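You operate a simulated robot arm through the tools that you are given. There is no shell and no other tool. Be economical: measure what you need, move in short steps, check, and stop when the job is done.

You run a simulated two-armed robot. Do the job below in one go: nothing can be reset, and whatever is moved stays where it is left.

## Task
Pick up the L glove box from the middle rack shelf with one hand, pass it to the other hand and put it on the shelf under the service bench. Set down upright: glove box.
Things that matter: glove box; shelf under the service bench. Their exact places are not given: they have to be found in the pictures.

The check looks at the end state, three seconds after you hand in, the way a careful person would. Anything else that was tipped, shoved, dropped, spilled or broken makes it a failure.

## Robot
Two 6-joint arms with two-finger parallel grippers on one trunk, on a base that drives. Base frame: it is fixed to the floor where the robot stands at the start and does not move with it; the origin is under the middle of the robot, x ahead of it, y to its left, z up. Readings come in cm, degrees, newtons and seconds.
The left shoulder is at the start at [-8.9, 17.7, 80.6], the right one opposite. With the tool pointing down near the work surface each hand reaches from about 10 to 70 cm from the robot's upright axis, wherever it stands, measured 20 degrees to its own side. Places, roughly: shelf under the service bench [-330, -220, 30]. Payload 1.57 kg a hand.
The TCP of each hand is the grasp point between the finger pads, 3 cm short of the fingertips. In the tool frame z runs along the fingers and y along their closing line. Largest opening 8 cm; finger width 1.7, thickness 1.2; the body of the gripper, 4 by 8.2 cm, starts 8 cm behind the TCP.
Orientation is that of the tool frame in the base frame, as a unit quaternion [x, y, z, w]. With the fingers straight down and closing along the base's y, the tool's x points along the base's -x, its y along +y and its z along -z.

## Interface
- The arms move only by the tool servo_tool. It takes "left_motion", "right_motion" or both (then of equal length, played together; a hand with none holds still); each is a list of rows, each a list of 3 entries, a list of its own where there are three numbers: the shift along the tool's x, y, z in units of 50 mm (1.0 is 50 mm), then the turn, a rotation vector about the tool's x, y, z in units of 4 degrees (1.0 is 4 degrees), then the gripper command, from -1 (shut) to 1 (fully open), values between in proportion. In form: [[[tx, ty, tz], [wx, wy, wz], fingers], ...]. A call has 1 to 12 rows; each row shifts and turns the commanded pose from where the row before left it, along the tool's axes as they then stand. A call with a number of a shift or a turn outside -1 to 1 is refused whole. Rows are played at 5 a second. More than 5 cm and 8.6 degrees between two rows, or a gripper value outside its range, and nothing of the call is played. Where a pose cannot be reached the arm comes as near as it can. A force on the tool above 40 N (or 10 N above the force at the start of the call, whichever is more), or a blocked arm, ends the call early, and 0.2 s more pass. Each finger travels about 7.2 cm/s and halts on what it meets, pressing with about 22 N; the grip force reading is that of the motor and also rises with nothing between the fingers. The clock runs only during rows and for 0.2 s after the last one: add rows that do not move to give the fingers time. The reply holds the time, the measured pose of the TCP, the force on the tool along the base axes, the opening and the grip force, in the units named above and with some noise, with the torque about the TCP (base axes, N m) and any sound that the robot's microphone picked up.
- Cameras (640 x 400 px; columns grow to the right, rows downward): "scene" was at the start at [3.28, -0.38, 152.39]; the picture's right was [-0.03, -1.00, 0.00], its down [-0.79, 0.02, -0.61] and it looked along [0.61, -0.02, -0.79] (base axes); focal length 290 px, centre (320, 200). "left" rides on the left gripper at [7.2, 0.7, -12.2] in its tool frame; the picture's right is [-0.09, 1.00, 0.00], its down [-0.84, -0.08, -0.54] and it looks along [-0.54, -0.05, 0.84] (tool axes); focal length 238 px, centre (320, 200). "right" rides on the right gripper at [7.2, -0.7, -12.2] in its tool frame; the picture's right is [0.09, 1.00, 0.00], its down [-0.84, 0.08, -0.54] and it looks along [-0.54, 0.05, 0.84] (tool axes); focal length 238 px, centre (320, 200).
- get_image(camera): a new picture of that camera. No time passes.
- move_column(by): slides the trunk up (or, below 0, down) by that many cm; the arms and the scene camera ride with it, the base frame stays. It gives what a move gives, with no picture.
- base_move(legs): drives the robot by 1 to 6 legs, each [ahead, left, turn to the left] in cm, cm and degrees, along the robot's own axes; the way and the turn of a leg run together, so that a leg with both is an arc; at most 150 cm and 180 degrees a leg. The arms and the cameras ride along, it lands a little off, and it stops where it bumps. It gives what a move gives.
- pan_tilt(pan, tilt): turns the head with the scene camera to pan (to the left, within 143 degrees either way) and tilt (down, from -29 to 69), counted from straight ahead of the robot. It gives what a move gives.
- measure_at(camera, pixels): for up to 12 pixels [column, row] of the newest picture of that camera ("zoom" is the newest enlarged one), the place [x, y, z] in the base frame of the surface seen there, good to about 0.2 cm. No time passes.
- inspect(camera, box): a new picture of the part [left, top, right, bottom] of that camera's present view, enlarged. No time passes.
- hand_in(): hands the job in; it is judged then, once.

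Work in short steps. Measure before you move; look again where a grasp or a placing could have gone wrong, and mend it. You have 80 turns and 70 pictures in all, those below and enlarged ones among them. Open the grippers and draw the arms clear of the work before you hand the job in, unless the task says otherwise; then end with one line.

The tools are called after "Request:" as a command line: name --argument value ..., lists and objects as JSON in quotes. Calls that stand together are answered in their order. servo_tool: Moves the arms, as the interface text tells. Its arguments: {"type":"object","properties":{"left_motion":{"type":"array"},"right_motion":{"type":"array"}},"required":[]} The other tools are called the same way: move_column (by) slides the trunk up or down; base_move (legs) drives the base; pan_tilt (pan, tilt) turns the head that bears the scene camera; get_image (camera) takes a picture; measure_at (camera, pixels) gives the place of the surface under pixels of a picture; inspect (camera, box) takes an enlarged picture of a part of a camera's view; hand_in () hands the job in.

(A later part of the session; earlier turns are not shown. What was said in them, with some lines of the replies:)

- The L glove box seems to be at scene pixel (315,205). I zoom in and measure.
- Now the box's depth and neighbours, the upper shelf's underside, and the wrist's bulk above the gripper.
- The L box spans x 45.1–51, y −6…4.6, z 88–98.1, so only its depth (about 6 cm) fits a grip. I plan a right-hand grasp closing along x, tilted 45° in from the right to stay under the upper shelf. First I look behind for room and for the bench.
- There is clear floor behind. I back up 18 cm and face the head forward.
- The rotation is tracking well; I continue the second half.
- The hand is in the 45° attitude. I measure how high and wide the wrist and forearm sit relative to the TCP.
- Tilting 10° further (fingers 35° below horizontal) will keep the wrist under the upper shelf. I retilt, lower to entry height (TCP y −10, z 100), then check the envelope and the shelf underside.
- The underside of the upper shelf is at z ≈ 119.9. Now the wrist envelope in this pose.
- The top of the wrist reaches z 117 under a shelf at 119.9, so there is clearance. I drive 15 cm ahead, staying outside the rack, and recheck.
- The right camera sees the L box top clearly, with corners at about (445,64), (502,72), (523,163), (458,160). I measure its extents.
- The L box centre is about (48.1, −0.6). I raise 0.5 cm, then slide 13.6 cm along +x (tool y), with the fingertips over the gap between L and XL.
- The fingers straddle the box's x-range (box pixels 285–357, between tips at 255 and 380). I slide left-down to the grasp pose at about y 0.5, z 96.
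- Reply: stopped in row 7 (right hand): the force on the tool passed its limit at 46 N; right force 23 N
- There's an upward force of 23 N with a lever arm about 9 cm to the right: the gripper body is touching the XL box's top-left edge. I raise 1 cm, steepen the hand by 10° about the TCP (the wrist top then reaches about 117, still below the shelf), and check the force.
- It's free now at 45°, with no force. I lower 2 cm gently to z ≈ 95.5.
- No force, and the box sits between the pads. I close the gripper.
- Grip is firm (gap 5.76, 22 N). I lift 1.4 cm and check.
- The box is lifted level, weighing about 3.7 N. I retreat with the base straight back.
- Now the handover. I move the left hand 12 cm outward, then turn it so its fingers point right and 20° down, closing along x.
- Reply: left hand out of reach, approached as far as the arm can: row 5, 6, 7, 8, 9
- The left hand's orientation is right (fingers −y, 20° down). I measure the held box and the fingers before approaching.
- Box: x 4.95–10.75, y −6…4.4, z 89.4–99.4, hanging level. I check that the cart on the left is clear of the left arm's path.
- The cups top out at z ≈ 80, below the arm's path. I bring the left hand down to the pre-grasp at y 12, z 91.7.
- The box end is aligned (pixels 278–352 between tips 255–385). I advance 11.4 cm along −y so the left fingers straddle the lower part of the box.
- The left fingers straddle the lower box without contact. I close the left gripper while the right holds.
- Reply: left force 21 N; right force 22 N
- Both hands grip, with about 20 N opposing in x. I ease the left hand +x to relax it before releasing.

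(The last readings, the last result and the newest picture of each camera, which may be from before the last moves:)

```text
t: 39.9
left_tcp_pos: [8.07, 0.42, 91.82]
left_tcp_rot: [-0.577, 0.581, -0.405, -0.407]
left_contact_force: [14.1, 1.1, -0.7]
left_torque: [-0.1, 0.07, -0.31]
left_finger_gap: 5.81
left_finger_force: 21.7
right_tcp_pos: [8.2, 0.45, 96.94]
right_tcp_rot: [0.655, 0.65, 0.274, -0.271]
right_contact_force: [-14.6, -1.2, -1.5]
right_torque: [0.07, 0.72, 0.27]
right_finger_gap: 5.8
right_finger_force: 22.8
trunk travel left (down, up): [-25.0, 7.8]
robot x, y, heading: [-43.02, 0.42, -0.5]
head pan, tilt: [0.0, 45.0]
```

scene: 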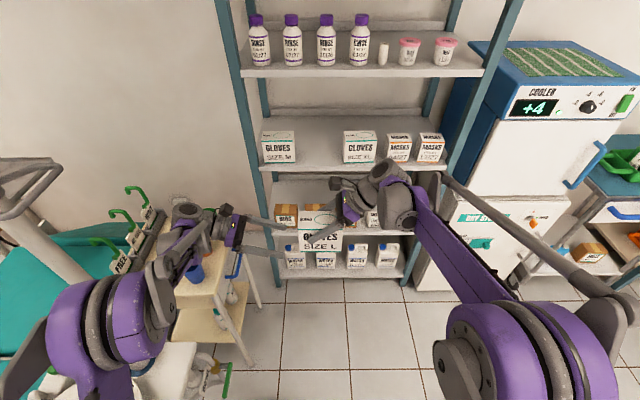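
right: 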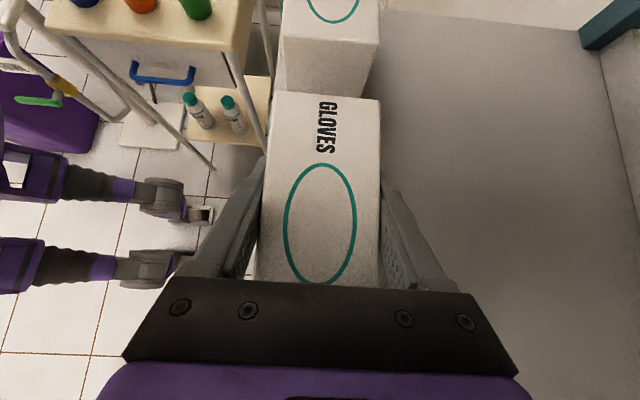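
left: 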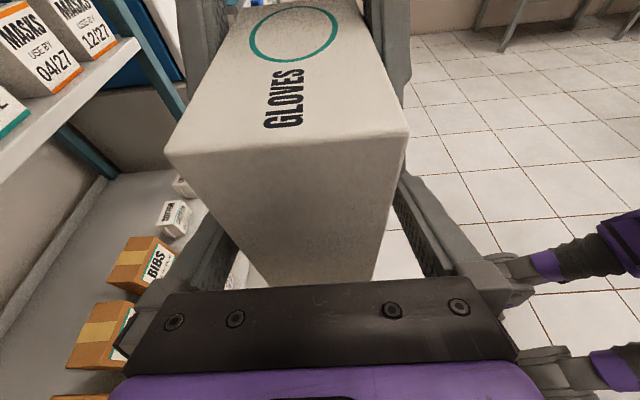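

The force fell to 14 N. I ease it another 0.3 cm.

Request:
servo_tool --left_motion '[[[0, -0.06, 0], [0, 0, 0], -1], [[0, 0, 0], [0, 0, 0], -1]]'

```text
t: 40.5
left_tcp_pos: [8.23, 0.39, 91.71]
left_tcp_rot: [-0.576, 0.581, -0.404, -0.408]
left_contact_force: [-12.5, 0.9, -0.6]
left_torque: [-0.14, -0.81, 0.1]
left_finger_gap: 5.82
left_finger_force: 22.1
right_tcp_pos: [8.28, 0.42, 96.95]
right_tcp_rot: [0.656, 0.649, 0.276, -0.269]
right_contact_force: [12.8, -1.5, -1.2]
right_torque: [0.14, 0.13, -0.08]
right_finger_gap: 5.77
right_finger_force: 22.0
trunk travel left (down, up): [-25.0, 7.8]
robot x, y, heading: [-43.08, 0.42, -0.4]
head pan, tilt: [0.0, 45.0]
```

Overshot slightly; I go back 0.12 cm, then open the right gripper.

Request:
servo_tool --left_motion '[[[0, 0.025, 0], [0, 0, 0], -1], [[0, 0, 0], [0, 0, 0], -1], [[0, 0, 0], [0, 0, 0], -1], [[0, 0, 0], [0, 0, 0], -1], [[0, 0, 0], [0, 0, 0], -1], [[0, 0, 0], [0, 0, 0], -1]]' --right_motion '[[[0, 0, 0], [0, 0, 0], -1], [[0, 0, 0], [0, 0, 0], -1], [[0, 0, 0], [0, 0, 0], 0.6], [[0, 0, 0], [0, 0, 0], 1], [[0, 0, 0], [0, 0, 0], 1], [[0, 0, 0], [0, 0, 0], 1]]'

Request:
inspect --camera "scene" --box '[220, 150, 420, 275]'

```text
t: 41.9
left_tcp_pos: [8.33, 0.48, 91.77]
left_tcp_rot: [-0.577, 0.581, -0.405, -0.407]
left_contact_force: [0.6, 0.1, 0.8]
left_torque: [0.03, 0.01, -0.01]
left_finger_gap: 5.79
left_finger_force: 22.0
right_tcp_pos: [8.14, 0.53, 96.93]
right_tcp_rot: [0.655, 0.65, 0.274, -0.271]
right_contact_force: [-0.2, 0.7, 0.8]
right_torque: [0.02, 0.0, 0.0]
right_finger_gap: 8.0
right_finger_force: 0.0
trunk travel left (down, up): [-25.0, 7.8]
robot x, y, heading: [-42.88, -0.23, -0.5]
head pan, tilt: [0.0, 45.0]
```

```text
3.20 times, centred on (320, 212) of scene
```

zoom: 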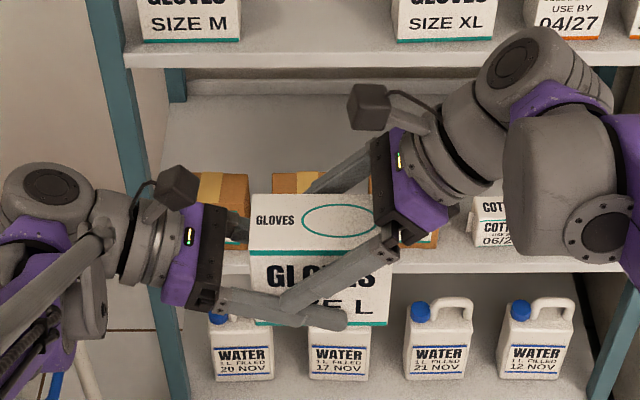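

The right hand is open. I withdraw it back along its finger axis and watch the left's load.

Request:
servo_tool --right_motion '[[[0, 0, -0.2], [0, 0, 0], 1], [[0, 0, -0.4], [0, 0, 0], 1], [[0, 0, -0.6], [0, 0, 0], 1], [[0, 0, -0.8], [0, 0, 0], 1], [[0, 0, -0.8], [0, 0, 0], 1], [[0, 0, 0], [0, 0, 0], 1]]'

Request:
get_image --camera "scene"

```text
t: 43.3
left_tcp_pos: [8.42, 0.58, 91.79]
left_tcp_rot: [-0.577, 0.581, -0.405, -0.408]
left_contact_force: [0.1, -0.2, -0.2]
left_torque: [0.02, 0.0, 0.0]
left_finger_gap: 5.82
left_finger_force: 22.1
right_tcp_pos: [8.01, -9.48, 106.92]
right_tcp_rot: [0.656, 0.649, 0.275, -0.27]
right_contact_force: [0.7, 0.2, 1.0]
right_torque: [-0.03, 0.01, -0.01]
right_finger_gap: 8.0
right_finger_force: 0.1
trunk travel left (down, up): [-25.0, 7.8]
robot x, y, heading: [-42.99, 0.1, -0.5]
head pan, tilt: [0.0, 45.0]
```

```text
37 pictures are left
```

scene: 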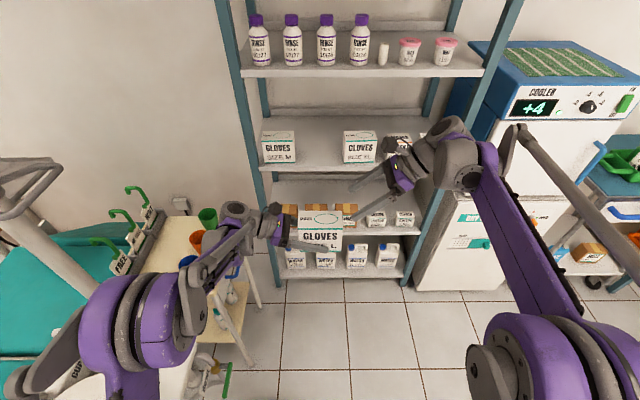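

The box is held by the left hand alone. I look behind to the right to measure the benches and the free floor.

Request:
pan_tilt --pan -140 --tilt 20

Request:
get_image --camera "scene"

Request:
measure_at --camera "scene" --pixels '[[250, 240], [262, 195], [205, 185], [315, 180], [265, 170], [355, 200], [370, 175], [380, 160], [380, 310], [400, 210], [560, 390], [470, 360]]'

```text
t: 45.5
left_tcp_pos: [8.49, 0.42, 91.8]
left_tcp_rot: [-0.576, 0.581, -0.405, -0.408]
left_contact_force: [-1.0, -0.4, 0.0]
left_torque: [0.06, 0.01, 0.01]
left_finger_gap: 5.78
left_finger_force: 22.2
right_tcp_pos: [8.04, -9.45, 106.78]
right_tcp_rot: [0.655, 0.65, 0.274, -0.271]
right_contact_force: [0.2, 0.0, 1.0]
right_torque: [0.03, -0.02, 0.0]
right_finger_gap: 8.01
right_finger_force: 0.0
trunk travel left (down, up): [-25.0, 7.8]
robot x, y, heading: [-43.01, 0.21, -0.5]
head pan, tilt: [-140.0, 20.0]
```

```text
36 pictures are left
```

scene: 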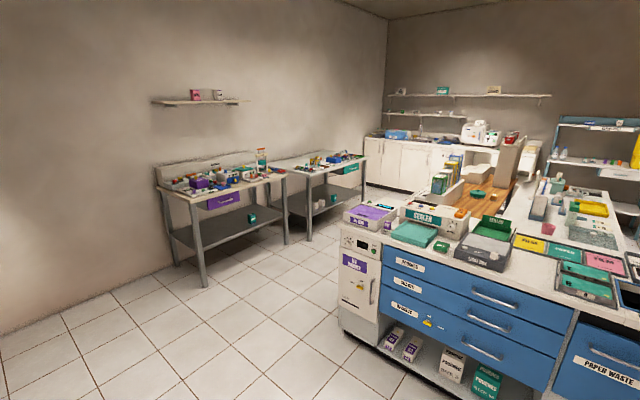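

```text
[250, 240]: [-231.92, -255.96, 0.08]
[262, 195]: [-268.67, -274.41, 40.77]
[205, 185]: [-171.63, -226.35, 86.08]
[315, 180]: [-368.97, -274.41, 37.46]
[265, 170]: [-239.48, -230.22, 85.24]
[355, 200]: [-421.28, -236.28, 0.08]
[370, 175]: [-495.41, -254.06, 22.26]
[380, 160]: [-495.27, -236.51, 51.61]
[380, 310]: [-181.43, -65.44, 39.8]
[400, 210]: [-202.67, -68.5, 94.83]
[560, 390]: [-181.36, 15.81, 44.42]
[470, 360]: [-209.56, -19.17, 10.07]
```

Two benches stand along the wall at y ≈ −274. I zoom in to read their labels.

Request:
inspect --camera "scene" --box '[150, 140, 390, 290]'

Request:
measure_at --camera "zoom" --pixels '[[400, 190], [360, 75], [500, 110], [475, 165], [415, 245], [580, 55], [570, 175], [540, 90], [490, 150], [450, 180], [365, 140], [485, 180]]'

```text
2.67 times, centred on (270, 215) of scene
```

zoom: 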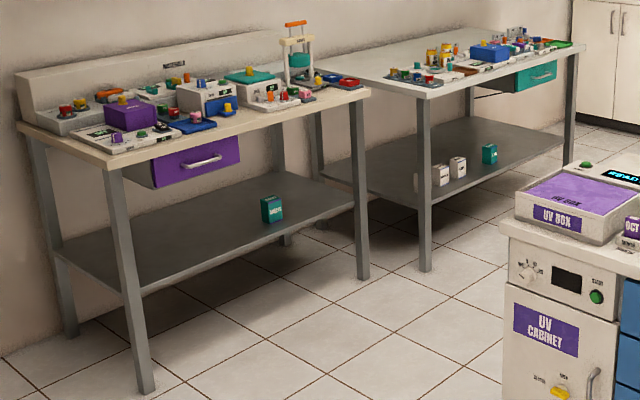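

```text
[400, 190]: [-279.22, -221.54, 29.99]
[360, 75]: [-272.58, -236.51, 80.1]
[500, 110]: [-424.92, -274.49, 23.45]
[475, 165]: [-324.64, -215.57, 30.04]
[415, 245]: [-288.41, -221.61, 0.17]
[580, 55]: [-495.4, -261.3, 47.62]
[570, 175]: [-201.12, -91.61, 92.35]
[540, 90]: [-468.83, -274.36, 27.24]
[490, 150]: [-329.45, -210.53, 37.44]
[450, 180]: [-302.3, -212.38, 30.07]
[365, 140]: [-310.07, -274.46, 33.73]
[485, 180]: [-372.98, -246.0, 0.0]
```

The second bench, at (−330, −220) with its shelf at z 30, is the service bench. It already has boxes on its shelf. I back up, turn right to face −y, and drive ahead to open floor.

Request:
base_move --legs '[[-40, 0, 0], [0, 0, -90], [60, 0, 0]]'

Request:
pan_tilt --pan 0 --tilt 40

Request:
get_image --camera "scene"

```text
t: 54.8
left_tcp_pos: [-83.45, -110.77, 91.78]
left_tcp_rot: [0.004, 0.819, 0.003, -0.574]
left_contact_force: [0.8, -0.1, 0.6]
left_torque: [0.0, -0.02, 0.0]
left_finger_gap: 5.77
left_finger_force: 22.0
right_tcp_pos: [-93.5, -110.41, 106.63]
right_tcp_rot: [0.923, -0.004, 0.385, 0.002]
right_contact_force: [-0.6, -0.2, 0.3]
right_torque: [-0.03, -0.01, -0.02]
right_finger_gap: 7.99
right_finger_force: 0.1
trunk travel left (down, up): [-25.0, 7.8]
robot x, y, heading: [-83.51, -59.41, -90.6]
head pan, tilt: [-140.0, 20.0]
```

```text
t: 57.1
left_tcp_pos: [-83.49, -110.72, 91.86]
left_tcp_rot: [0.003, 0.819, 0.002, -0.574]
left_contact_force: [0.1, 1.4, -0.1]
left_torque: [0.0, 0.01, 0.02]
left_finger_gap: 5.79
left_finger_force: 21.8
right_tcp_pos: [-93.33, -110.34, 106.74]
right_tcp_rot: [0.923, -0.005, 0.385, 0.003]
right_contact_force: [-1.2, 0.3, -0.1]
right_torque: [-0.03, 0.01, 0.01]
right_finger_gap: 7.98
right_finger_force: 0.0
trunk travel left (down, up): [-25.0, 7.8]
robot x, y, heading: [-83.72, -59.33, -90.7]
head pan, tilt: [0.0, 40.0]
```

```text
34 pictures are left
```

scene: 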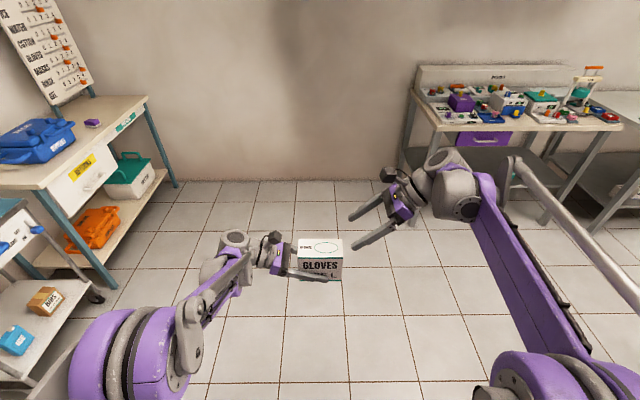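

Clear floor here. I tuck the right arm back and to the right, and shift the left hand 7 cm left before yawing it forward.

Request:
servo_tool --right_motion '[[[-0.42, -0.8, -0.42], [0, 0, 0], 1], [[-0.42, -0.8, -0.42], [0, 0, 0], 1], [[-0.42, -0.8, -0.42], [0, 0, 0], 1], [[-0.42, -0.8, -0.42], [0, 0, 0], 1], [[-0.42, -0.5, -0.42], [0, 0, 0], 1], [[0, 0, 0], [0, 0, 0], 1]]' --left_motion '[[[0, 0, 0], [0, 0, 0], -1], [[0, 0, 0], [0, 0, 0], -1], [[-0.16, 0, -0.45], [0, 0, 0], -1], [[-0.16, 0, -0.45], [0, 0, 0], -1], [[-0.16, 0, -0.45], [0, 0, 0], -1], [[0, 0, 0], [0, 0, 0], -1]]'

Request:
get_image --camera "scene"

```text
t: 58.5
left_tcp_pos: [-76.35, -110.83, 91.85]
left_tcp_rot: [0.003, 0.819, 0.002, -0.574]
left_contact_force: [0.8, -0.3, -0.8]
left_torque: [-0.04, -0.03, 0.02]
left_finger_gap: 5.78
left_finger_force: 22.3
right_tcp_pos: [-108.11, -91.76, 106.73]
right_tcp_rot: [0.923, -0.005, 0.385, 0.003]
right_contact_force: [0.0, 0.6, -0.6]
right_torque: [0.02, 0.0, 0.0]
right_finger_gap: 8.01
right_finger_force: 0.1
trunk travel left (down, up): [-25.0, 7.8]
robot x, y, heading: [-83.72, -59.54, -90.8]
head pan, tilt: [0.0, 40.0]
```

```text
33 pictures are left
```

scene: 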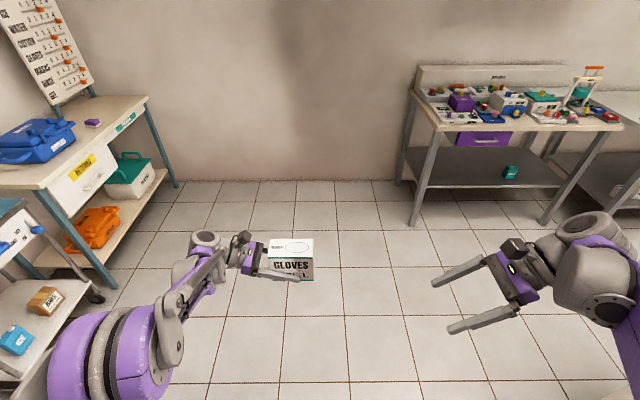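

Both arms are apart. I now yaw the left hand +90° about the vertical, in two halves.

Request:
servo_tool --left_motion '[[[0, 0, 0], [0.961, 0, -0.35], -1], [[0, 0, 0], [0.961, 0, -0.35], -1], [[0, 0, 0], [0.961, 0, -0.35], -1], [[0, 0, 0], [0.961, 0, -0.35], -1], [[0, 0, 0], [0.961, 0, -0.35], -1], [[0, 0, 0], [0.961, 0, -0.35], -1], [[0, 0, 0], [0.961, 0, -0.35], -1], [[0, 0, 0], [0.961, 0, -0.35], -1], [[0, 0, 0], [0.961, 0, -0.35], -1], [[0, 0, 0], [0.961, 0, -0.35], -1], [[0, 0, 0], [0.961, 0, -0.35], -1]]'

Request:
get_image --camera "scene"

```text
t: 60.9
left_tcp_pos: [-76.38, -110.71, 91.9]
left_tcp_rot: [-0.31, 0.758, -0.216, -0.532]
left_contact_force: [0.9, -0.1, -0.1]
left_torque: [0.01, 0.01, 0.0]
left_finger_gap: 5.78
left_finger_force: 21.5
right_tcp_pos: [-108.17, -91.79, 106.69]
right_tcp_rot: [0.923, -0.004, 0.385, 0.003]
right_contact_force: [0.0, 0.3, 0.5]
right_torque: [-0.01, 0.01, -0.01]
right_finger_gap: 8.03
right_finger_force: 0.0
trunk travel left (down, up): [-25.0, 7.8]
robot x, y, heading: [-83.71, -59.08, -90.7]
head pan, tilt: [0.0, 40.0]
```

```text
32 pictures are left
```

scene: 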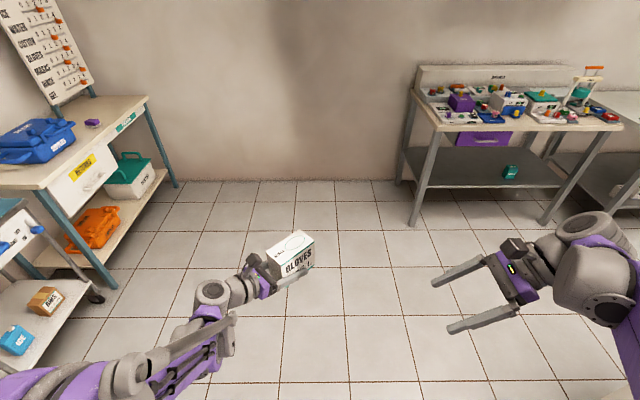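

It's working and the box stays level. Second half.

Request:
servo_tool --left_motion '[[[0, 0, 0], [0.961, 0, -0.35], -1], [[0, 0, 0], [0.961, 0, -0.35], -1], [[0, 0, 0], [0.961, 0, -0.35], -1], [[0, 0, 0], [0.961, 0, -0.35], -1], [[0, 0, 0], [0.961, 0, -0.35], -1], [[0, 0, 0], [0.961, 0, -0.35], -1], [[0, 0, 0], [0.961, 0, -0.35], -1], [[0, 0, 0], [0.961, 0, -0.35], -1], [[0, 0, 0], [0.961, 0, -0.35], -1], [[0, 0, 0], [0.961, 0, -0.35], -1], [[0, 0, 0], [0.961, 0, -0.35], -1]]'

Request:
pan_tilt --pan -55 --tilt 25

Request:
get_image --camera "scene"

```text
t: 63.3
left_tcp_pos: [-76.2, -110.71, 91.88]
left_tcp_rot: [-0.52, 0.633, -0.362, -0.444]
left_contact_force: [-0.2, -0.6, -1.0]
left_torque: [0.04, -0.01, 0.02]
left_finger_gap: 5.79
left_finger_force: 21.7
left hand out of reach, approached as far as the arm can: row 10, 11
right_tcp_pos: [-108.07, -91.91, 106.76]
right_tcp_rot: [0.923, -0.004, 0.384, 0.003]
right_contact_force: [-0.4, -0.3, 0.0]
right_torque: [0.03, 0.01, -0.04]
right_finger_gap: 8.0
right_finger_force: 0.0
trunk travel left (down, up): [-25.0, 7.8]
robot x, y, heading: [-83.69, -59.02, -90.5]
head pan, tilt: [0.0, 40.0]
```

```text
t: 64.5
left_tcp_pos: [-76.17, -110.71, 91.84]
left_tcp_rot: [-0.521, 0.632, -0.364, -0.444]
left_contact_force: [0.9, 0.5, -0.4]
left_torque: [0.02, -0.01, -0.02]
left_finger_gap: 5.8
left_finger_force: 22.0
right_tcp_pos: [-108.08, -91.82, 106.69]
right_tcp_rot: [0.923, -0.004, 0.385, 0.002]
right_contact_force: [-0.3, -0.9, 0.3]
right_torque: [0.04, 0.02, -0.01]
right_finger_gap: 8.01
right_finger_force: 0.1
trunk travel left (down, up): [-25.0, 7.8]
robot x, y, heading: [-83.7, -59.14, -90.6]
head pan, tilt: [-55.0, 25.0]
```

```text
31 pictures are left
```

scene: 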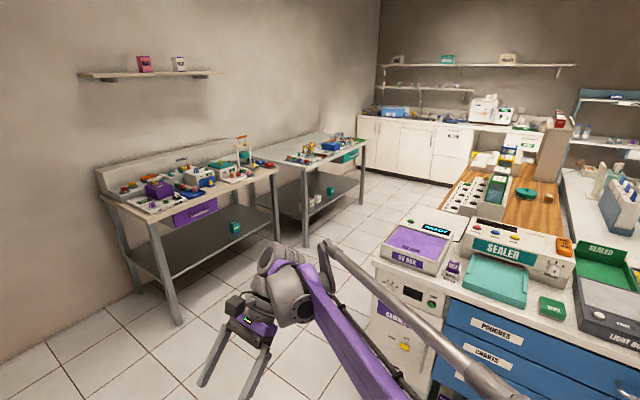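

The left fingers point forward (about 11° short, acceptable). I measure the corridor: island side versus bench fronts.

Request:
measure_at --camera "scene" --pixels '[[374, 262], [370, 330], [176, 315], [275, 235], [305, 240], [360, 200], [460, 215], [130, 215], [270, 170], [330, 190], [313, 203], [400, 240]]'

Request:
inspect --camera "scene" --box '[250, 120, 410, 220]'

Request:
measure_at --camera "zoom" --pixels '[[240, 260], [262, 320], [320, 300], [400, 265], [440, 240], [260, 330], [330, 265], [250, 75], [220, 190], [210, 200], [400, 145], [450, 330]]'

```text
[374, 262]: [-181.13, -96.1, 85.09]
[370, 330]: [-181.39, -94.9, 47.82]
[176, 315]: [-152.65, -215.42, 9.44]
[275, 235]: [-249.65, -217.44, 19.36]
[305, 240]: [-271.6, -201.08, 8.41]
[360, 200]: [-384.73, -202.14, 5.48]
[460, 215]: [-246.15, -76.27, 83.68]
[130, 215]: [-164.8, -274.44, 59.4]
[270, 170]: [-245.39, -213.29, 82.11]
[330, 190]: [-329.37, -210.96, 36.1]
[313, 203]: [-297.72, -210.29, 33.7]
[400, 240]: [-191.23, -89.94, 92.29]
```

```text
4.00 times, centred on (330, 170) of scene
```

zoom: 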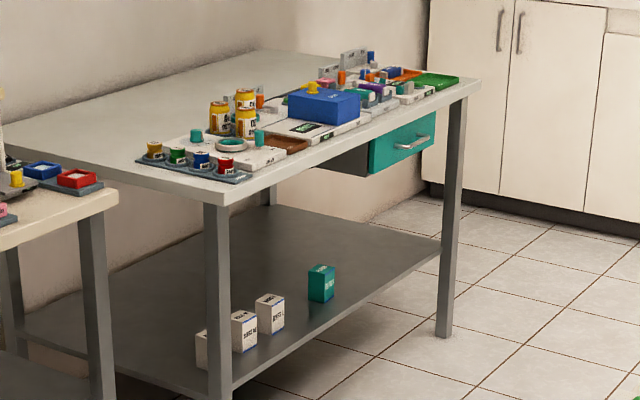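

```text
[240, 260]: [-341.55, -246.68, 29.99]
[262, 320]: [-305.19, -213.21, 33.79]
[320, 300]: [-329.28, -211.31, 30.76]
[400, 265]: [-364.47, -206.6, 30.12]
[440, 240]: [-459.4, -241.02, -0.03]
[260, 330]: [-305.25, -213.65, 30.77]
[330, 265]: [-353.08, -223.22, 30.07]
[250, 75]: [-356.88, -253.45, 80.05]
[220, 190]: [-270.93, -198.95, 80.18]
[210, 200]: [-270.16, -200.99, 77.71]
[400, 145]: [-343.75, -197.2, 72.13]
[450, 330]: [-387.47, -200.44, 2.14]
```

The corridor runs from y −96 (island) to −198 (bench top). The shelf is free around x −357, right of the green box at −329. I pull the left hand in 10 cm and the right hand in a bit to fit through.

Request:
servo_tool --left_motion '[[[-0.17, 0, -0.47], [0, 0, 0], -1], [[-0.17, 0, -0.47], [0, 0, 0], -1], [[-0.17, 0, -0.47], [0, 0, 0], -1], [[-0.17, 0, -0.47], [0, 0, 0], -1], [[0, 0, 0], [0, 0, 0], -1]]'

Request:
pan_tilt --pan 0 --tilt 60

Request:
get_image --camera "scene"

```text
t: 65.7
left_tcp_pos: [-74.36, -101.0, 91.9]
left_tcp_rot: [-0.521, 0.632, -0.363, -0.444]
left_contact_force: [0.0, -0.7, 0.6]
left_torque: [0.03, -0.01, 0.02]
left_finger_gap: 5.79
left_finger_force: 21.8
right_tcp_pos: [-108.19, -91.85, 106.67]
right_tcp_rot: [0.923, -0.005, 0.386, 0.002]
right_contact_force: [-0.2, 1.0, 1.0]
right_torque: [0.01, -0.01, 0.0]
right_finger_gap: 7.97
right_finger_force: 0.1
trunk travel left (down, up): [-25.0, 7.8]
robot x, y, heading: [-83.85, -59.74, -90.7]
head pan, tilt: [-55.0, 25.0]
```

```text
t: 67.0
left_tcp_pos: [-74.39, -100.83, 91.94]
left_tcp_rot: [-0.521, 0.632, -0.363, -0.444]
left_contact_force: [1.3, -0.3, -0.7]
left_torque: [0.01, -0.04, -0.01]
left_finger_gap: 5.8
left_finger_force: 22.0
right_tcp_pos: [-108.12, -91.8, 106.75]
right_tcp_rot: [0.923, -0.005, 0.384, 0.003]
right_contact_force: [-0.6, 0.3, 0.4]
right_torque: [0.0, -0.03, 0.0]
right_finger_gap: 8.0
right_finger_force: 0.0
trunk travel left (down, up): [-25.0, 7.8]
robot x, y, heading: [-83.57, -59.17, -90.3]
head pan, tilt: [0.0, 60.0]
```

```text
29 pictures are left
```

scene: 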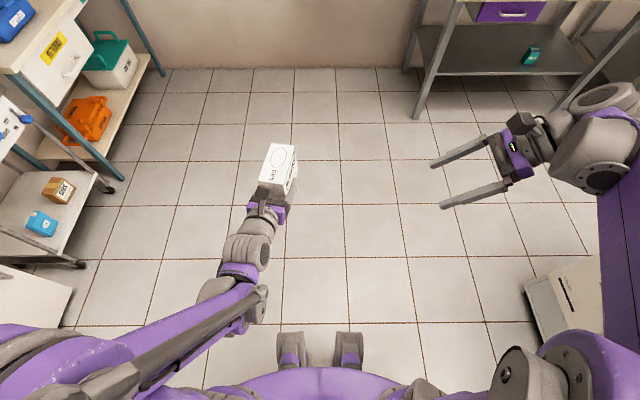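

I measure the base's front extent, the object at right (565,300), and the wheeled cart on the left.

Request:
measure_at --camera "scene" --pixels '[[290, 337], [345, 337], [565, 300], [530, 285], [595, 260], [600, 330], [610, 90], [625, 150], [545, 115], [85, 262], [278, 145], [292, 190]]'

```text
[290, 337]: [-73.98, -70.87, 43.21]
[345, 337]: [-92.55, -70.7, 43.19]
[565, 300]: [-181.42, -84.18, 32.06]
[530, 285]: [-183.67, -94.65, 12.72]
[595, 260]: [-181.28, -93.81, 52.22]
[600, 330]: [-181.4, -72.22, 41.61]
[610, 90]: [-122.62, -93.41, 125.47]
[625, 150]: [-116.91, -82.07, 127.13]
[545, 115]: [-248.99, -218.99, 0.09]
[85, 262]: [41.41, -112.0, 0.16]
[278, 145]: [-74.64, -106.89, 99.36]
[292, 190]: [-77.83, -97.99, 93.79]
```

The route looks fine: ahead 80 cm, then strafe right 150 cm, then check.

Request:
base_move --legs '[[80, 0, 0.5], [0, -150, 0]]'

Request:
pan_tilt --pan -50 --tilt 45

Request:
get_image --camera "scene"

```text
t: 84.2
left_tcp_pos: [-225.27, -179.71, 91.94]
left_tcp_rot: [-0.52, 0.633, -0.362, -0.445]
left_contact_force: [-0.3, 0.0, -0.1]
left_torque: [0.04, -0.02, -0.05]
left_finger_gap: 5.77
left_finger_force: 22.0
right_tcp_pos: [-259.05, -170.59, 106.71]
right_tcp_rot: [0.923, -0.007, 0.385, 0.004]
right_contact_force: [0.2, 0.1, -0.7]
right_torque: [-0.02, 0.0, 0.04]
right_finger_gap: 8.0
right_finger_force: 0.1
trunk travel left (down, up): [-25.0, 7.8]
robot x, y, heading: [-234.4, -138.52, -90.8]
head pan, tilt: [0.0, 60.0]
```

```text
t: 85.3
left_tcp_pos: [-225.35, -179.71, 91.9]
left_tcp_rot: [-0.52, 0.633, -0.362, -0.445]
left_contact_force: [-0.6, -0.1, -0.5]
left_torque: [0.0, 0.0, -0.01]
left_finger_gap: 5.77
left_finger_force: 21.7
right_tcp_pos: [-259.02, -170.56, 106.71]
right_tcp_rot: [0.923, -0.007, 0.385, 0.003]
right_contact_force: [-0.3, 0.7, 0.0]
right_torque: [-0.02, -0.03, 0.03]
right_finger_gap: 8.02
right_finger_force: 0.1
trunk travel left (down, up): [-25.0, 7.8]
robot x, y, heading: [-234.19, -138.36, -90.7]
head pan, tilt: [-50.0, 45.0]
```

```text
28 pictures are left
```

scene: 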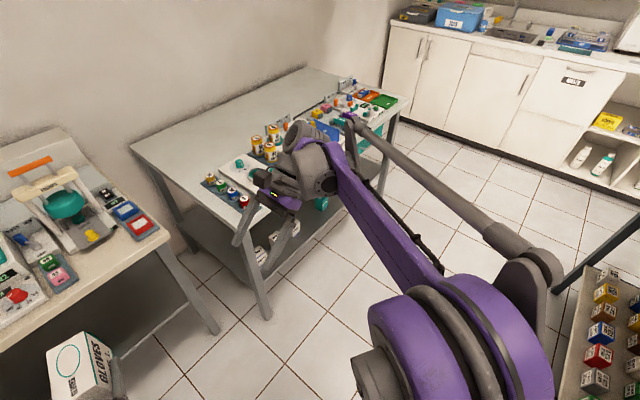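

There's plenty of room. I strafe the remaining 131 cm.

Request:
base_move --legs '[[2, -131, 0.5]]'

Request:
pan_tilt --pan 0 --tilt 50

Request:
get_image --camera "scene"

```text
t: 97.2
left_tcp_pos: [-356.72, -181.49, 91.96]
left_tcp_rot: [-0.529, 0.626, -0.368, -0.44]
left_contact_force: [-0.1, -0.6, 0.7]
left_torque: [0.01, -0.02, -0.02]
left_finger_gap: 5.79
left_finger_force: 21.7
right_tcp_pos: [-390.68, -173.29, 106.83]
right_tcp_rot: [0.923, 0.007, 0.385, -0.002]
right_contact_force: [-0.1, -0.2, 0.1]
right_torque: [-0.04, 0.02, 0.02]
right_finger_gap: 8.0
right_finger_force: 0.1
trunk travel left (down, up): [-25.0, 7.8]
robot x, y, heading: [-367.32, -140.29, -89.4]
head pan, tilt: [-50.0, 45.0]
```

```text
t: 98.4
left_tcp_pos: [-356.66, -181.5, 91.92]
left_tcp_rot: [-0.528, 0.626, -0.368, -0.44]
left_contact_force: [0.2, 0.2, 0.3]
left_torque: [0.02, 0.02, -0.03]
left_finger_gap: 5.8
left_finger_force: 21.2
right_tcp_pos: [-390.76, -173.24, 106.66]
right_tcp_rot: [0.923, 0.007, 0.385, -0.002]
right_contact_force: [-0.2, -0.9, 0.1]
right_torque: [-0.01, 0.0, 0.01]
right_finger_gap: 7.99
right_finger_force: 0.1
trunk travel left (down, up): [-25.0, 7.8]
robot x, y, heading: [-367.05, -140.08, -89.3]
head pan, tilt: [0.0, 50.0]
```

```text
27 pictures are left
```

scene: 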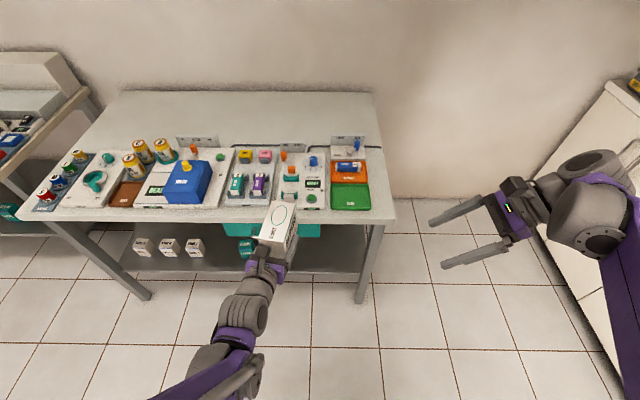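

The box is over x −357, in front of the bench with about 9 cm clearance. I lower the trunk 24.5 cm.

Request:
move_column --by -24.5

Request:
get_image --camera "left"

Request:
get_image --camera "scene"

```text
t: 100.9
left_tcp_pos: [-356.74, -181.55, 67.38]
left_tcp_rot: [-0.528, 0.626, -0.368, -0.44]
left_contact_force: [0.7, -0.2, -0.4]
left_torque: [0.04, 0.0, 0.0]
left_finger_gap: 5.8
left_finger_force: 21.5
right_tcp_pos: [-390.58, -173.29, 82.19]
right_tcp_rot: [0.923, 0.007, 0.385, -0.002]
right_contact_force: [-0.5, 0.0, -0.8]
right_torque: [0.05, -0.04, 0.03]
right_finger_gap: 8.0
right_finger_force: 0.2
trunk travel left (down, up): [-0.5, 32.3]
robot x, y, heading: [-367.29, -140.1, -89.5]
head pan, tilt: [0.0, 50.0]
```

```text
26 pictures are left
```

left: 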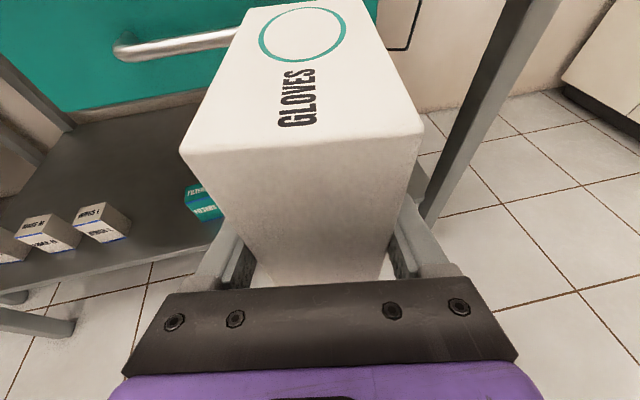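

```text
25 pictures are left
```

scene: 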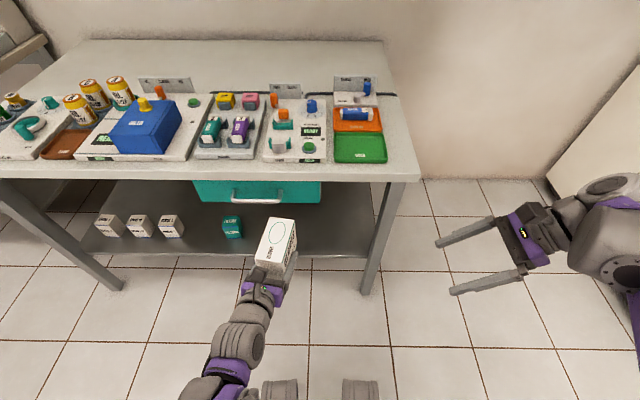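

Next I back the base 12 cm, then lower the left hand 33 cm while extending it 12 cm, to keep the wrist clear of the robot's base.

Request:
base_move --legs '[[-12, 0, 0]]'

Request:
servo_tool --left_motion '[[[0.27, 0, 0.75], [0, 0, 0], -1], [[0.27, 0, 0.75], [0, 0, 0], -1], [[-0.7, 0, 0.35], [0, 0, 0], -1], [[-0.7, 0, 0.35], [0, 0, 0], -1], [[-0.7, 0, 0.35], [0, 0, 0], -1], [[-0.7, 0, 0.3], [0, 0, 0], -1], [[0, 0, 0], [0, 0, 0], -1]]'

Request:
get_image --camera "scene"

```text
t: 102.1
left_tcp_pos: [-356.83, -169.57, 67.43]
left_tcp_rot: [-0.528, 0.626, -0.368, -0.441]
left_contact_force: [0.6, 0.3, -0.6]
left_torque: [0.05, -0.02, 0.0]
left_finger_gap: 5.79
left_finger_force: 21.7
right_tcp_pos: [-390.9, -161.37, 82.29]
right_tcp_rot: [0.923, 0.006, 0.385, -0.002]
right_contact_force: [0.1, 0.2, -0.4]
right_torque: [-0.02, -0.02, -0.04]
right_finger_gap: 8.02
right_finger_force: 0.0
trunk travel left (down, up): [-0.5, 32.3]
robot x, y, heading: [-367.26, -128.62, -89.7]
head pan, tilt: [0.0, 50.0]
```

```text
t: 103.7
left_tcp_pos: [-358.56, -179.07, 51.91]
left_tcp_rot: [-0.528, 0.627, -0.368, -0.44]
left_contact_force: [-0.6, -0.5, 0.7]
left_torque: [0.05, 0.0, 0.01]
left_finger_gap: 5.78
left_finger_force: 21.8
right_tcp_pos: [-390.94, -161.41, 82.32]
right_tcp_rot: [0.923, 0.005, 0.385, -0.001]
right_contact_force: [-0.1, 0.3, 0.5]
right_torque: [0.03, 0.0, -0.04]
right_finger_gap: 8.02
right_finger_force: 0.1
trunk travel left (down, up): [-0.5, 32.3]
robot x, y, heading: [-366.86, -128.28, -89.1]
head pan, tilt: [0.0, 50.0]
```

```text
24 pictures are left
```

scene: 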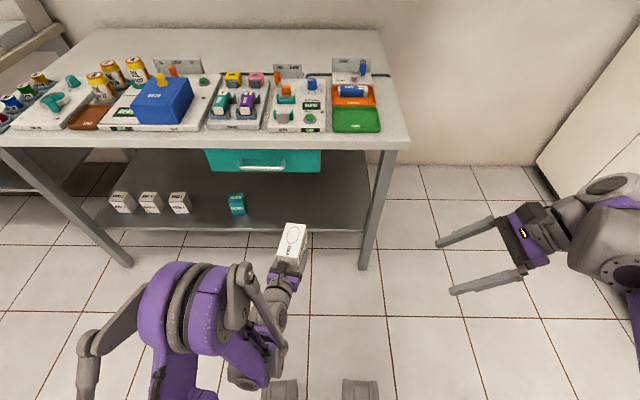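

Going well. I lower a further 17.4 cm to z ≈ 34.5.

Request:
servo_tool --left_motion '[[[-0.654, 0, 0.238], [0, 0, 0], -1], [[-0.654, 0, 0.238], [0, 0, 0], -1], [[-0.654, 0, 0.238], [0, 0, 0], -1], [[-0.654, 0, 0.238], [0, 0, 0], -1], [[-0.654, 0, 0.238], [0, 0, 0], -1], [[0, 0, 0], [0, 0, 0], -1]]'

Request:
get_image --camera "scene"

Request:
get_image --camera "left"

```text
t: 105.1
left_tcp_pos: [-359.46, -185.3, 37.34]
left_tcp_rot: [-0.528, 0.626, -0.369, -0.44]
left_contact_force: [0.1, -1.0, 0.0]
left_torque: [0.05, 0.0, 0.03]
left_finger_gap: 5.79
left_finger_force: 21.8
left hand out of reach, approached as far as the arm can: row 1, 2, 3, 4, 5
right_tcp_pos: [-390.89, -161.47, 82.21]
right_tcp_rot: [0.923, 0.006, 0.385, -0.002]
right_contact_force: [0.1, 0.0, -0.3]
right_torque: [0.0, -0.01, 0.03]
right_finger_gap: 8.0
right_finger_force: 0.1
trunk travel left (down, up): [-0.5, 32.3]
robot x, y, heading: [-367.39, -128.29, -89.1]
head pan, tilt: [0.0, 50.0]
```

```text
23 pictures are left
```

scene: 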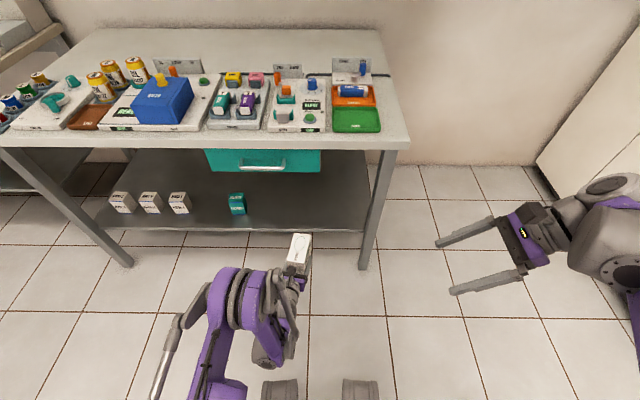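

```text
22 pictures are left
```

left: 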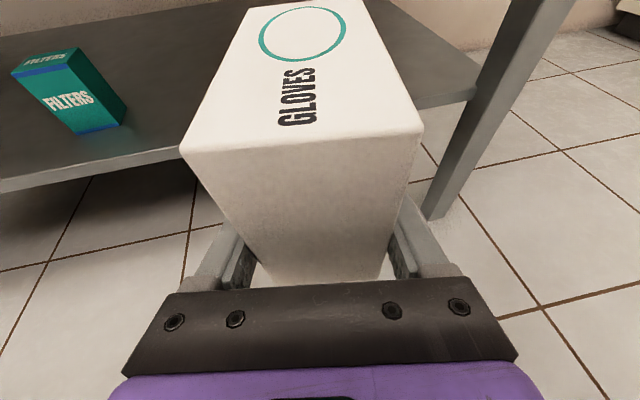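

The arm is near an inner reach limit (z 37.3, pushed out to y −185). I extend along the pointing direction 6 cm, since being farther out should allow a lower height.

Request:
servo_tool --left_motion '[[[0.137, 0, 0.376], [0, 0, 0], -1], [[0.137, 0, 0.376], [0, 0, 0], -1], [[0.137, 0, 0.376], [0, 0, 0], -1], [[0, 0, 0], [0, 0, 0], -1], [[0, 0, 0], [0, 0, 0], -1]]'

```text
t: 106.3
left_tcp_pos: [-360.47, -191.17, 37.53]
left_tcp_rot: [-0.528, 0.627, -0.368, -0.44]
left_contact_force: [0.3, -0.6, 0.9]
left_torque: [0.02, -0.02, 0.0]
left_finger_gap: 5.78
left_finger_force: 21.8
right_tcp_pos: [-390.95, -161.41, 82.23]
right_tcp_rot: [0.923, 0.005, 0.385, -0.001]
right_contact_force: [1.0, 0.1, 0.1]
right_torque: [0.0, -0.04, -0.02]
right_finger_gap: 7.99
right_finger_force: 0.0
trunk travel left (down, up): [-0.5, 32.3]
robot x, y, heading: [-367.4, -128.14, -89.7]
head pan, tilt: [0.0, 50.0]
```

No limit now. I lower 3 cm and measure the shelf front and box bottom from the scene.

Request:
servo_tool --left_motion '[[[-0.282, 0, 0.103], [0, 0, 0], -1], [[-0.282, 0, 0.103], [0, 0, 0], -1], [[0, 0, 0], [0, 0, 0], -1]]'

Request:
get_image --camera "scene"

Request:
measure_at --camera "scene" --pixels '[[330, 232], [330, 226], [330, 222], [340, 215], [355, 228], [240, 213], [238, 205], [300, 225], [290, 240], [310, 240], [270, 222], [350, 180]]'

```text
t: 107.1
left_tcp_pos: [-360.39, -191.12, 34.35]
left_tcp_rot: [-0.528, 0.627, -0.367, -0.44]
left_contact_force: [1.1, -0.2, 0.9]
left_torque: [0.0, -0.02, 0.01]
left_finger_gap: 5.77
left_finger_force: 22.1
right_tcp_pos: [-390.84, -161.38, 82.11]
right_tcp_rot: [0.923, 0.006, 0.385, -0.001]
right_contact_force: [-0.7, 0.1, -0.2]
right_torque: [-0.01, -0.01, 0.01]
right_finger_gap: 8.01
right_finger_force: 0.1
trunk travel left (down, up): [-0.5, 32.3]
robot x, y, heading: [-367.41, -128.16, -89.2]
head pan, tilt: [0.0, 50.0]
```

```text
21 pictures are left
```

scene: 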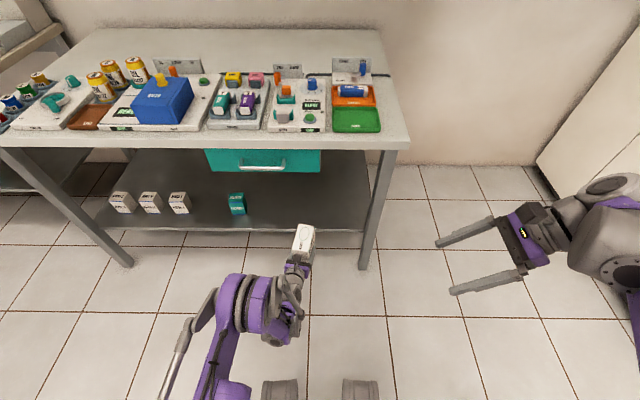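

```text
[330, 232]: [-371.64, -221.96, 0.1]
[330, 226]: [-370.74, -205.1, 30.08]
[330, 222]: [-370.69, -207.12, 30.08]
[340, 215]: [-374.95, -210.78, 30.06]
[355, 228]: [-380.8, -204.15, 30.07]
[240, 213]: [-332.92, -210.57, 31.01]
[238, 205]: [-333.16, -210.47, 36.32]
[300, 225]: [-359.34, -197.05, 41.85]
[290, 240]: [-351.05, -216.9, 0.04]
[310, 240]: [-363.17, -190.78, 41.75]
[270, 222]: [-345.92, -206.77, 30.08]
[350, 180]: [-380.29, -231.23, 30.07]
```

Shelf top z 30.1, front edge at y ≈ −203.5; box bottom about 31.8. Before driving in, I check the elbow's forward extent against the bench top edge (y −198).

Request:
measure_at --camera "scene" --pixels '[[235, 275], [250, 275], [265, 280], [285, 275], [298, 265], [215, 295], [240, 320], [500, 215], [440, 240], [512, 270]]'

```text
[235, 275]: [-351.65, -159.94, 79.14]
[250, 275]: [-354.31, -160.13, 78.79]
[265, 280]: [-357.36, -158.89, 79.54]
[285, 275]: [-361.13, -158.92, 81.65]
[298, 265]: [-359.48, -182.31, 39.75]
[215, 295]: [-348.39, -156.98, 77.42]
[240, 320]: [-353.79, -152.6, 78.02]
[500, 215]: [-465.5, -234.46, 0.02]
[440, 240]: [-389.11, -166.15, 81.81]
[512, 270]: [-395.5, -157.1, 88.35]
```

The elbow (−160) and right hand (−166) will stay ahead of the bench edge after a 22 cm advance. I drive in.

Request:
base_move --legs '[[22, 0, 0]]'

Request:
get_image --camera "left"

Request:
get_image --camera "scene"

```text
t: 108.8
left_tcp_pos: [-360.18, -213.07, 34.32]
left_tcp_rot: [-0.528, 0.626, -0.368, -0.44]
left_contact_force: [-0.2, -1.0, -0.8]
left_torque: [0.03, 0.02, 0.03]
left_finger_gap: 5.8
left_finger_force: 21.7
right_tcp_pos: [-390.7, -183.38, 82.2]
right_tcp_rot: [0.923, 0.005, 0.385, -0.002]
right_contact_force: [0.9, 0.2, 0.3]
right_torque: [-0.01, 0.0, -0.03]
right_finger_gap: 8.0
right_finger_force: 0.0
trunk travel left (down, up): [-0.5, 32.3]
robot x, y, heading: [-367.13, -150.08, -89.2]
head pan, tilt: [0.0, 50.0]
```

```text
20 pictures are left
```

left: 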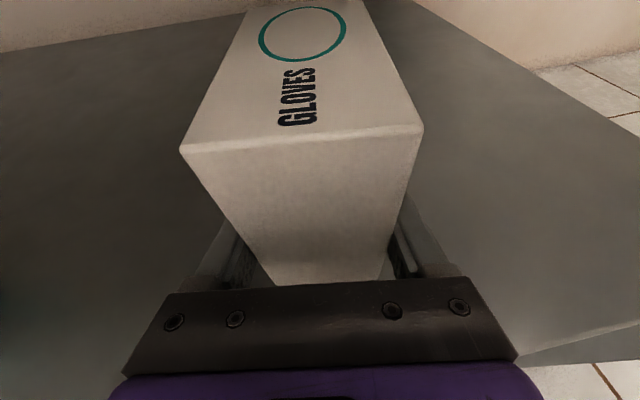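

```text
19 pictures are left
```

scene: 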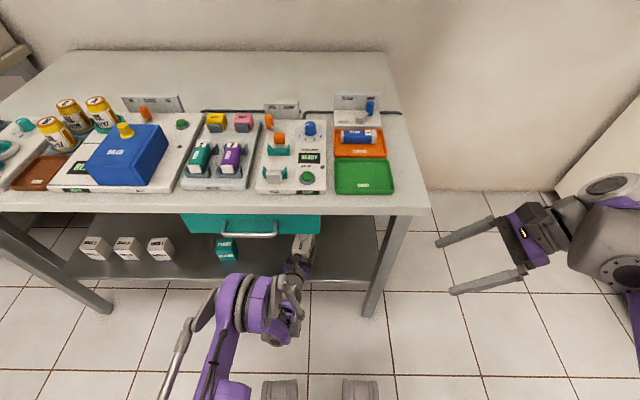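

The box is over free shelf. I lower 1.5 cm slowly.

Request:
servo_tool --left_motion '[[[-0.056, 0, 0.0205], [0, 0, 0], -1], [[-0.056, 0, 0.0205], [0, 0, 0], -1], [[-0.056, 0, 0.0205], [0, 0, 0], -1], [[-0.056, 0, 0.0205], [0, 0, 0], -1], [[-0.056, 0, 0.0205], [0, 0, 0], -1], [[0, 0, 0], [0, 0, 0], -1]]'

```text
t: 110.2
left_tcp_pos: [-360.32, -213.01, 32.77]
left_tcp_rot: [-0.528, 0.626, -0.368, -0.441]
left_contact_force: [-0.4, 0.6, 0.6]
left_torque: [0.03, -0.03, 0.01]
left_finger_gap: 5.79
left_finger_force: 21.7
right_tcp_pos: [-390.65, -183.26, 82.26]
right_tcp_rot: [0.923, 0.005, 0.384, -0.002]
right_contact_force: [0.3, 0.3, -0.1]
right_torque: [-0.02, 0.01, 0.03]
right_finger_gap: 8.0
right_finger_force: 0.1
trunk travel left (down, up): [-0.5, 32.3]
robot x, y, heading: [-366.69, -150.31, -89.1]
head pan, tilt: [0.0, 50.0]
```

No contact yet; I continue in 0.15 cm steps.

Request:
servo_tool --left_motion '[[[-0.028, 0, 0.01], [0, 0, 0], -1], [[-0.028, 0, 0.01], [0, 0, 0], -1], [[-0.028, 0, 0.01], [0, 0, 0], -1], [[0, 0, 0], [0, 0, 0], -1]]'

```text
t: 111.2
left_tcp_pos: [-360.18, -213.29, 32.48]
left_tcp_rot: [-0.527, 0.626, -0.369, -0.441]
left_contact_force: [-0.4, 0.7, 7.5]
left_torque: [-0.63, -0.18, -0.01]
left_finger_gap: 5.8
left_finger_force: 22.0
right_tcp_pos: [-390.68, -183.37, 82.36]
right_tcp_rot: [0.923, 0.005, 0.385, 0.0]
right_contact_force: [0.0, -0.2, -1.3]
right_torque: [-0.01, 0.01, 0.0]
right_finger_gap: 8.0
right_finger_force: 0.0
trunk travel left (down, up): [-0.5, 32.3]
robot x, y, heading: [-367.13, -150.25, -89.2]
head pan, tilt: [0.0, 50.0]
```

Contact (7.5 N, far edge first). I release gradually.

Request:
servo_tool --left_motion '[[[0, 0, 0], [0, 0, 0], 0.5], [[0, 0, 0], [0, 0, 0], 0.7], [[0, 0, 0], [0, 0, 0], 1], [[0, 0, 0], [0, 0, 0], 1]]'

Request:
get_image --camera "left"

```text
t: 112.2
left_tcp_pos: [-360.19, -213.2, 32.39]
left_tcp_rot: [-0.528, 0.627, -0.367, -0.44]
left_contact_force: [0.3, 0.9, -0.1]
left_torque: [-0.04, -0.02, 0.01]
left_finger_gap: 8.02
left_finger_force: 0.0
right_tcp_pos: [-390.58, -183.31, 82.17]
right_tcp_rot: [0.923, 0.006, 0.385, -0.002]
right_contact_force: [0.4, -0.9, 0.1]
right_torque: [-0.01, 0.0, 0.01]
right_finger_gap: 7.98
right_finger_force: 0.1
trunk travel left (down, up): [-0.5, 32.3]
robot x, y, heading: [-366.77, -149.93, -89.2]
head pan, tilt: [0.0, 50.0]
```

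```text
18 pictures are left
```

left: 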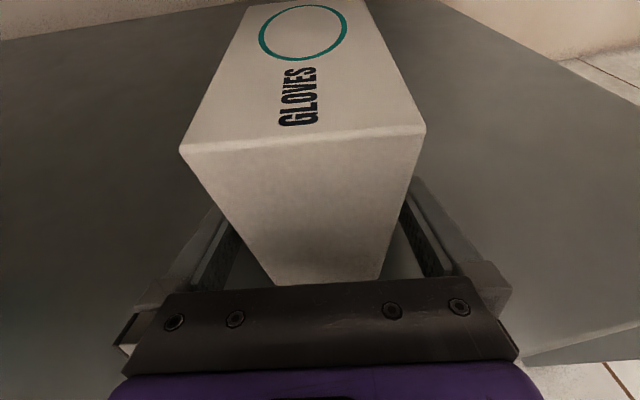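

The box stands free between the open fingers. I raise the hand 0.3 cm, then back the base out along the finger direction.

Request:
servo_tool --left_motion '[[[0.056, 0, -0.0205], [0, 0, 0], 1], [[0, 0, 0], [0, 0, 0], 1]]'

Request:
base_move --legs '[[-24.5, 4.7, 0]]'

Request:
get_image --camera "left"

Request:
get_image --camera "scene"

```text
t: 112.8
left_tcp_pos: [-360.13, -213.14, 32.72]
left_tcp_rot: [-0.528, 0.626, -0.368, -0.44]
left_contact_force: [-0.6, -0.4, 0.7]
left_torque: [-0.01, -0.02, 0.05]
left_finger_gap: 8.01
left_finger_force: 0.0
right_tcp_pos: [-390.64, -183.28, 82.24]
right_tcp_rot: [0.923, 0.007, 0.385, -0.003]
right_contact_force: [1.0, -0.1, 0.1]
right_torque: [-0.02, 0.01, 0.03]
right_finger_gap: 8.02
right_finger_force: 0.1
trunk travel left (down, up): [-0.5, 32.3]
robot x, y, heading: [-367.09, -150.09, -89.6]
head pan, tilt: [0.0, 50.0]
```

```text
t: 114.7
left_tcp_pos: [-355.78, -188.72, 32.86]
left_tcp_rot: [-0.528, 0.626, -0.368, -0.44]
left_contact_force: [0.3, -0.2, -0.1]
left_torque: [0.02, 0.0, 0.04]
left_finger_gap: 7.99
left_finger_force: 0.0
right_tcp_pos: [-386.24, -158.76, 82.2]
right_tcp_rot: [0.923, 0.006, 0.385, -0.002]
right_contact_force: [0.6, 0.6, -0.4]
right_torque: [0.03, 0.01, -0.07]
right_finger_gap: 8.01
right_finger_force: 0.1
trunk travel left (down, up): [-0.5, 32.3]
robot x, y, heading: [-362.57, -125.99, -89.1]
head pan, tilt: [0.0, 50.0]
```

```text
17 pictures are left
```

left: 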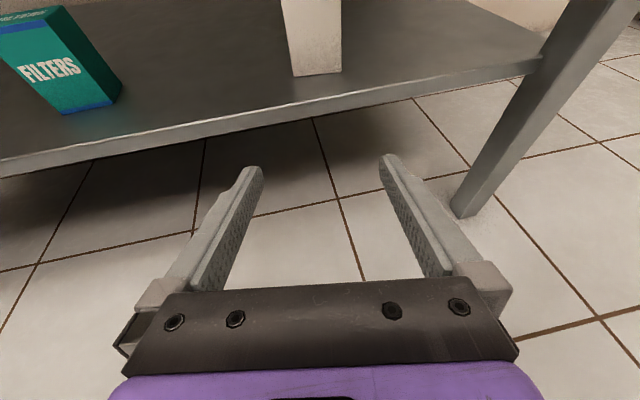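

```text
16 pictures are left
```

scene: 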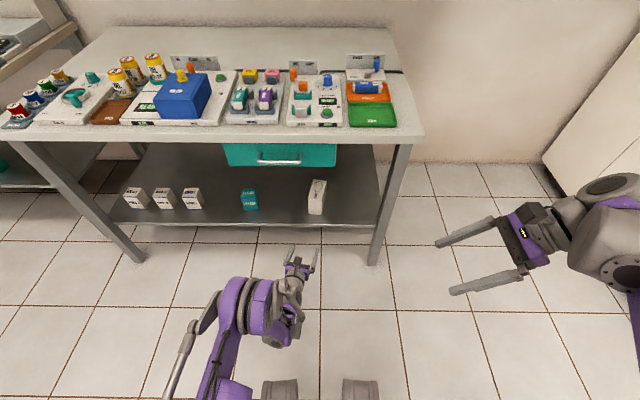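

The box stands upright on the shelf at scene (317,197), both grippers are open and clear, and nothing else has shifted. I verify with a zoom and then hand in.

Request:
inspect --camera "scene" --box '[230, 160, 390, 260]'

Request:
hand_in

```text
4.00 times, centred on (310, 210) of scene
```

zoom: 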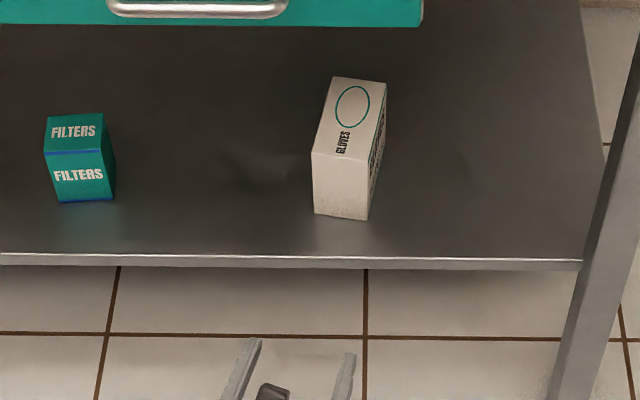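

```text
The job is handed in.
```

The L glove box was picked from the rack with the right hand, passed to the left, and now stands upright on the shelf under the service bench; while reaching for it, the right gripper briefly pressed on the XL box (46 N), which did not visibly move.
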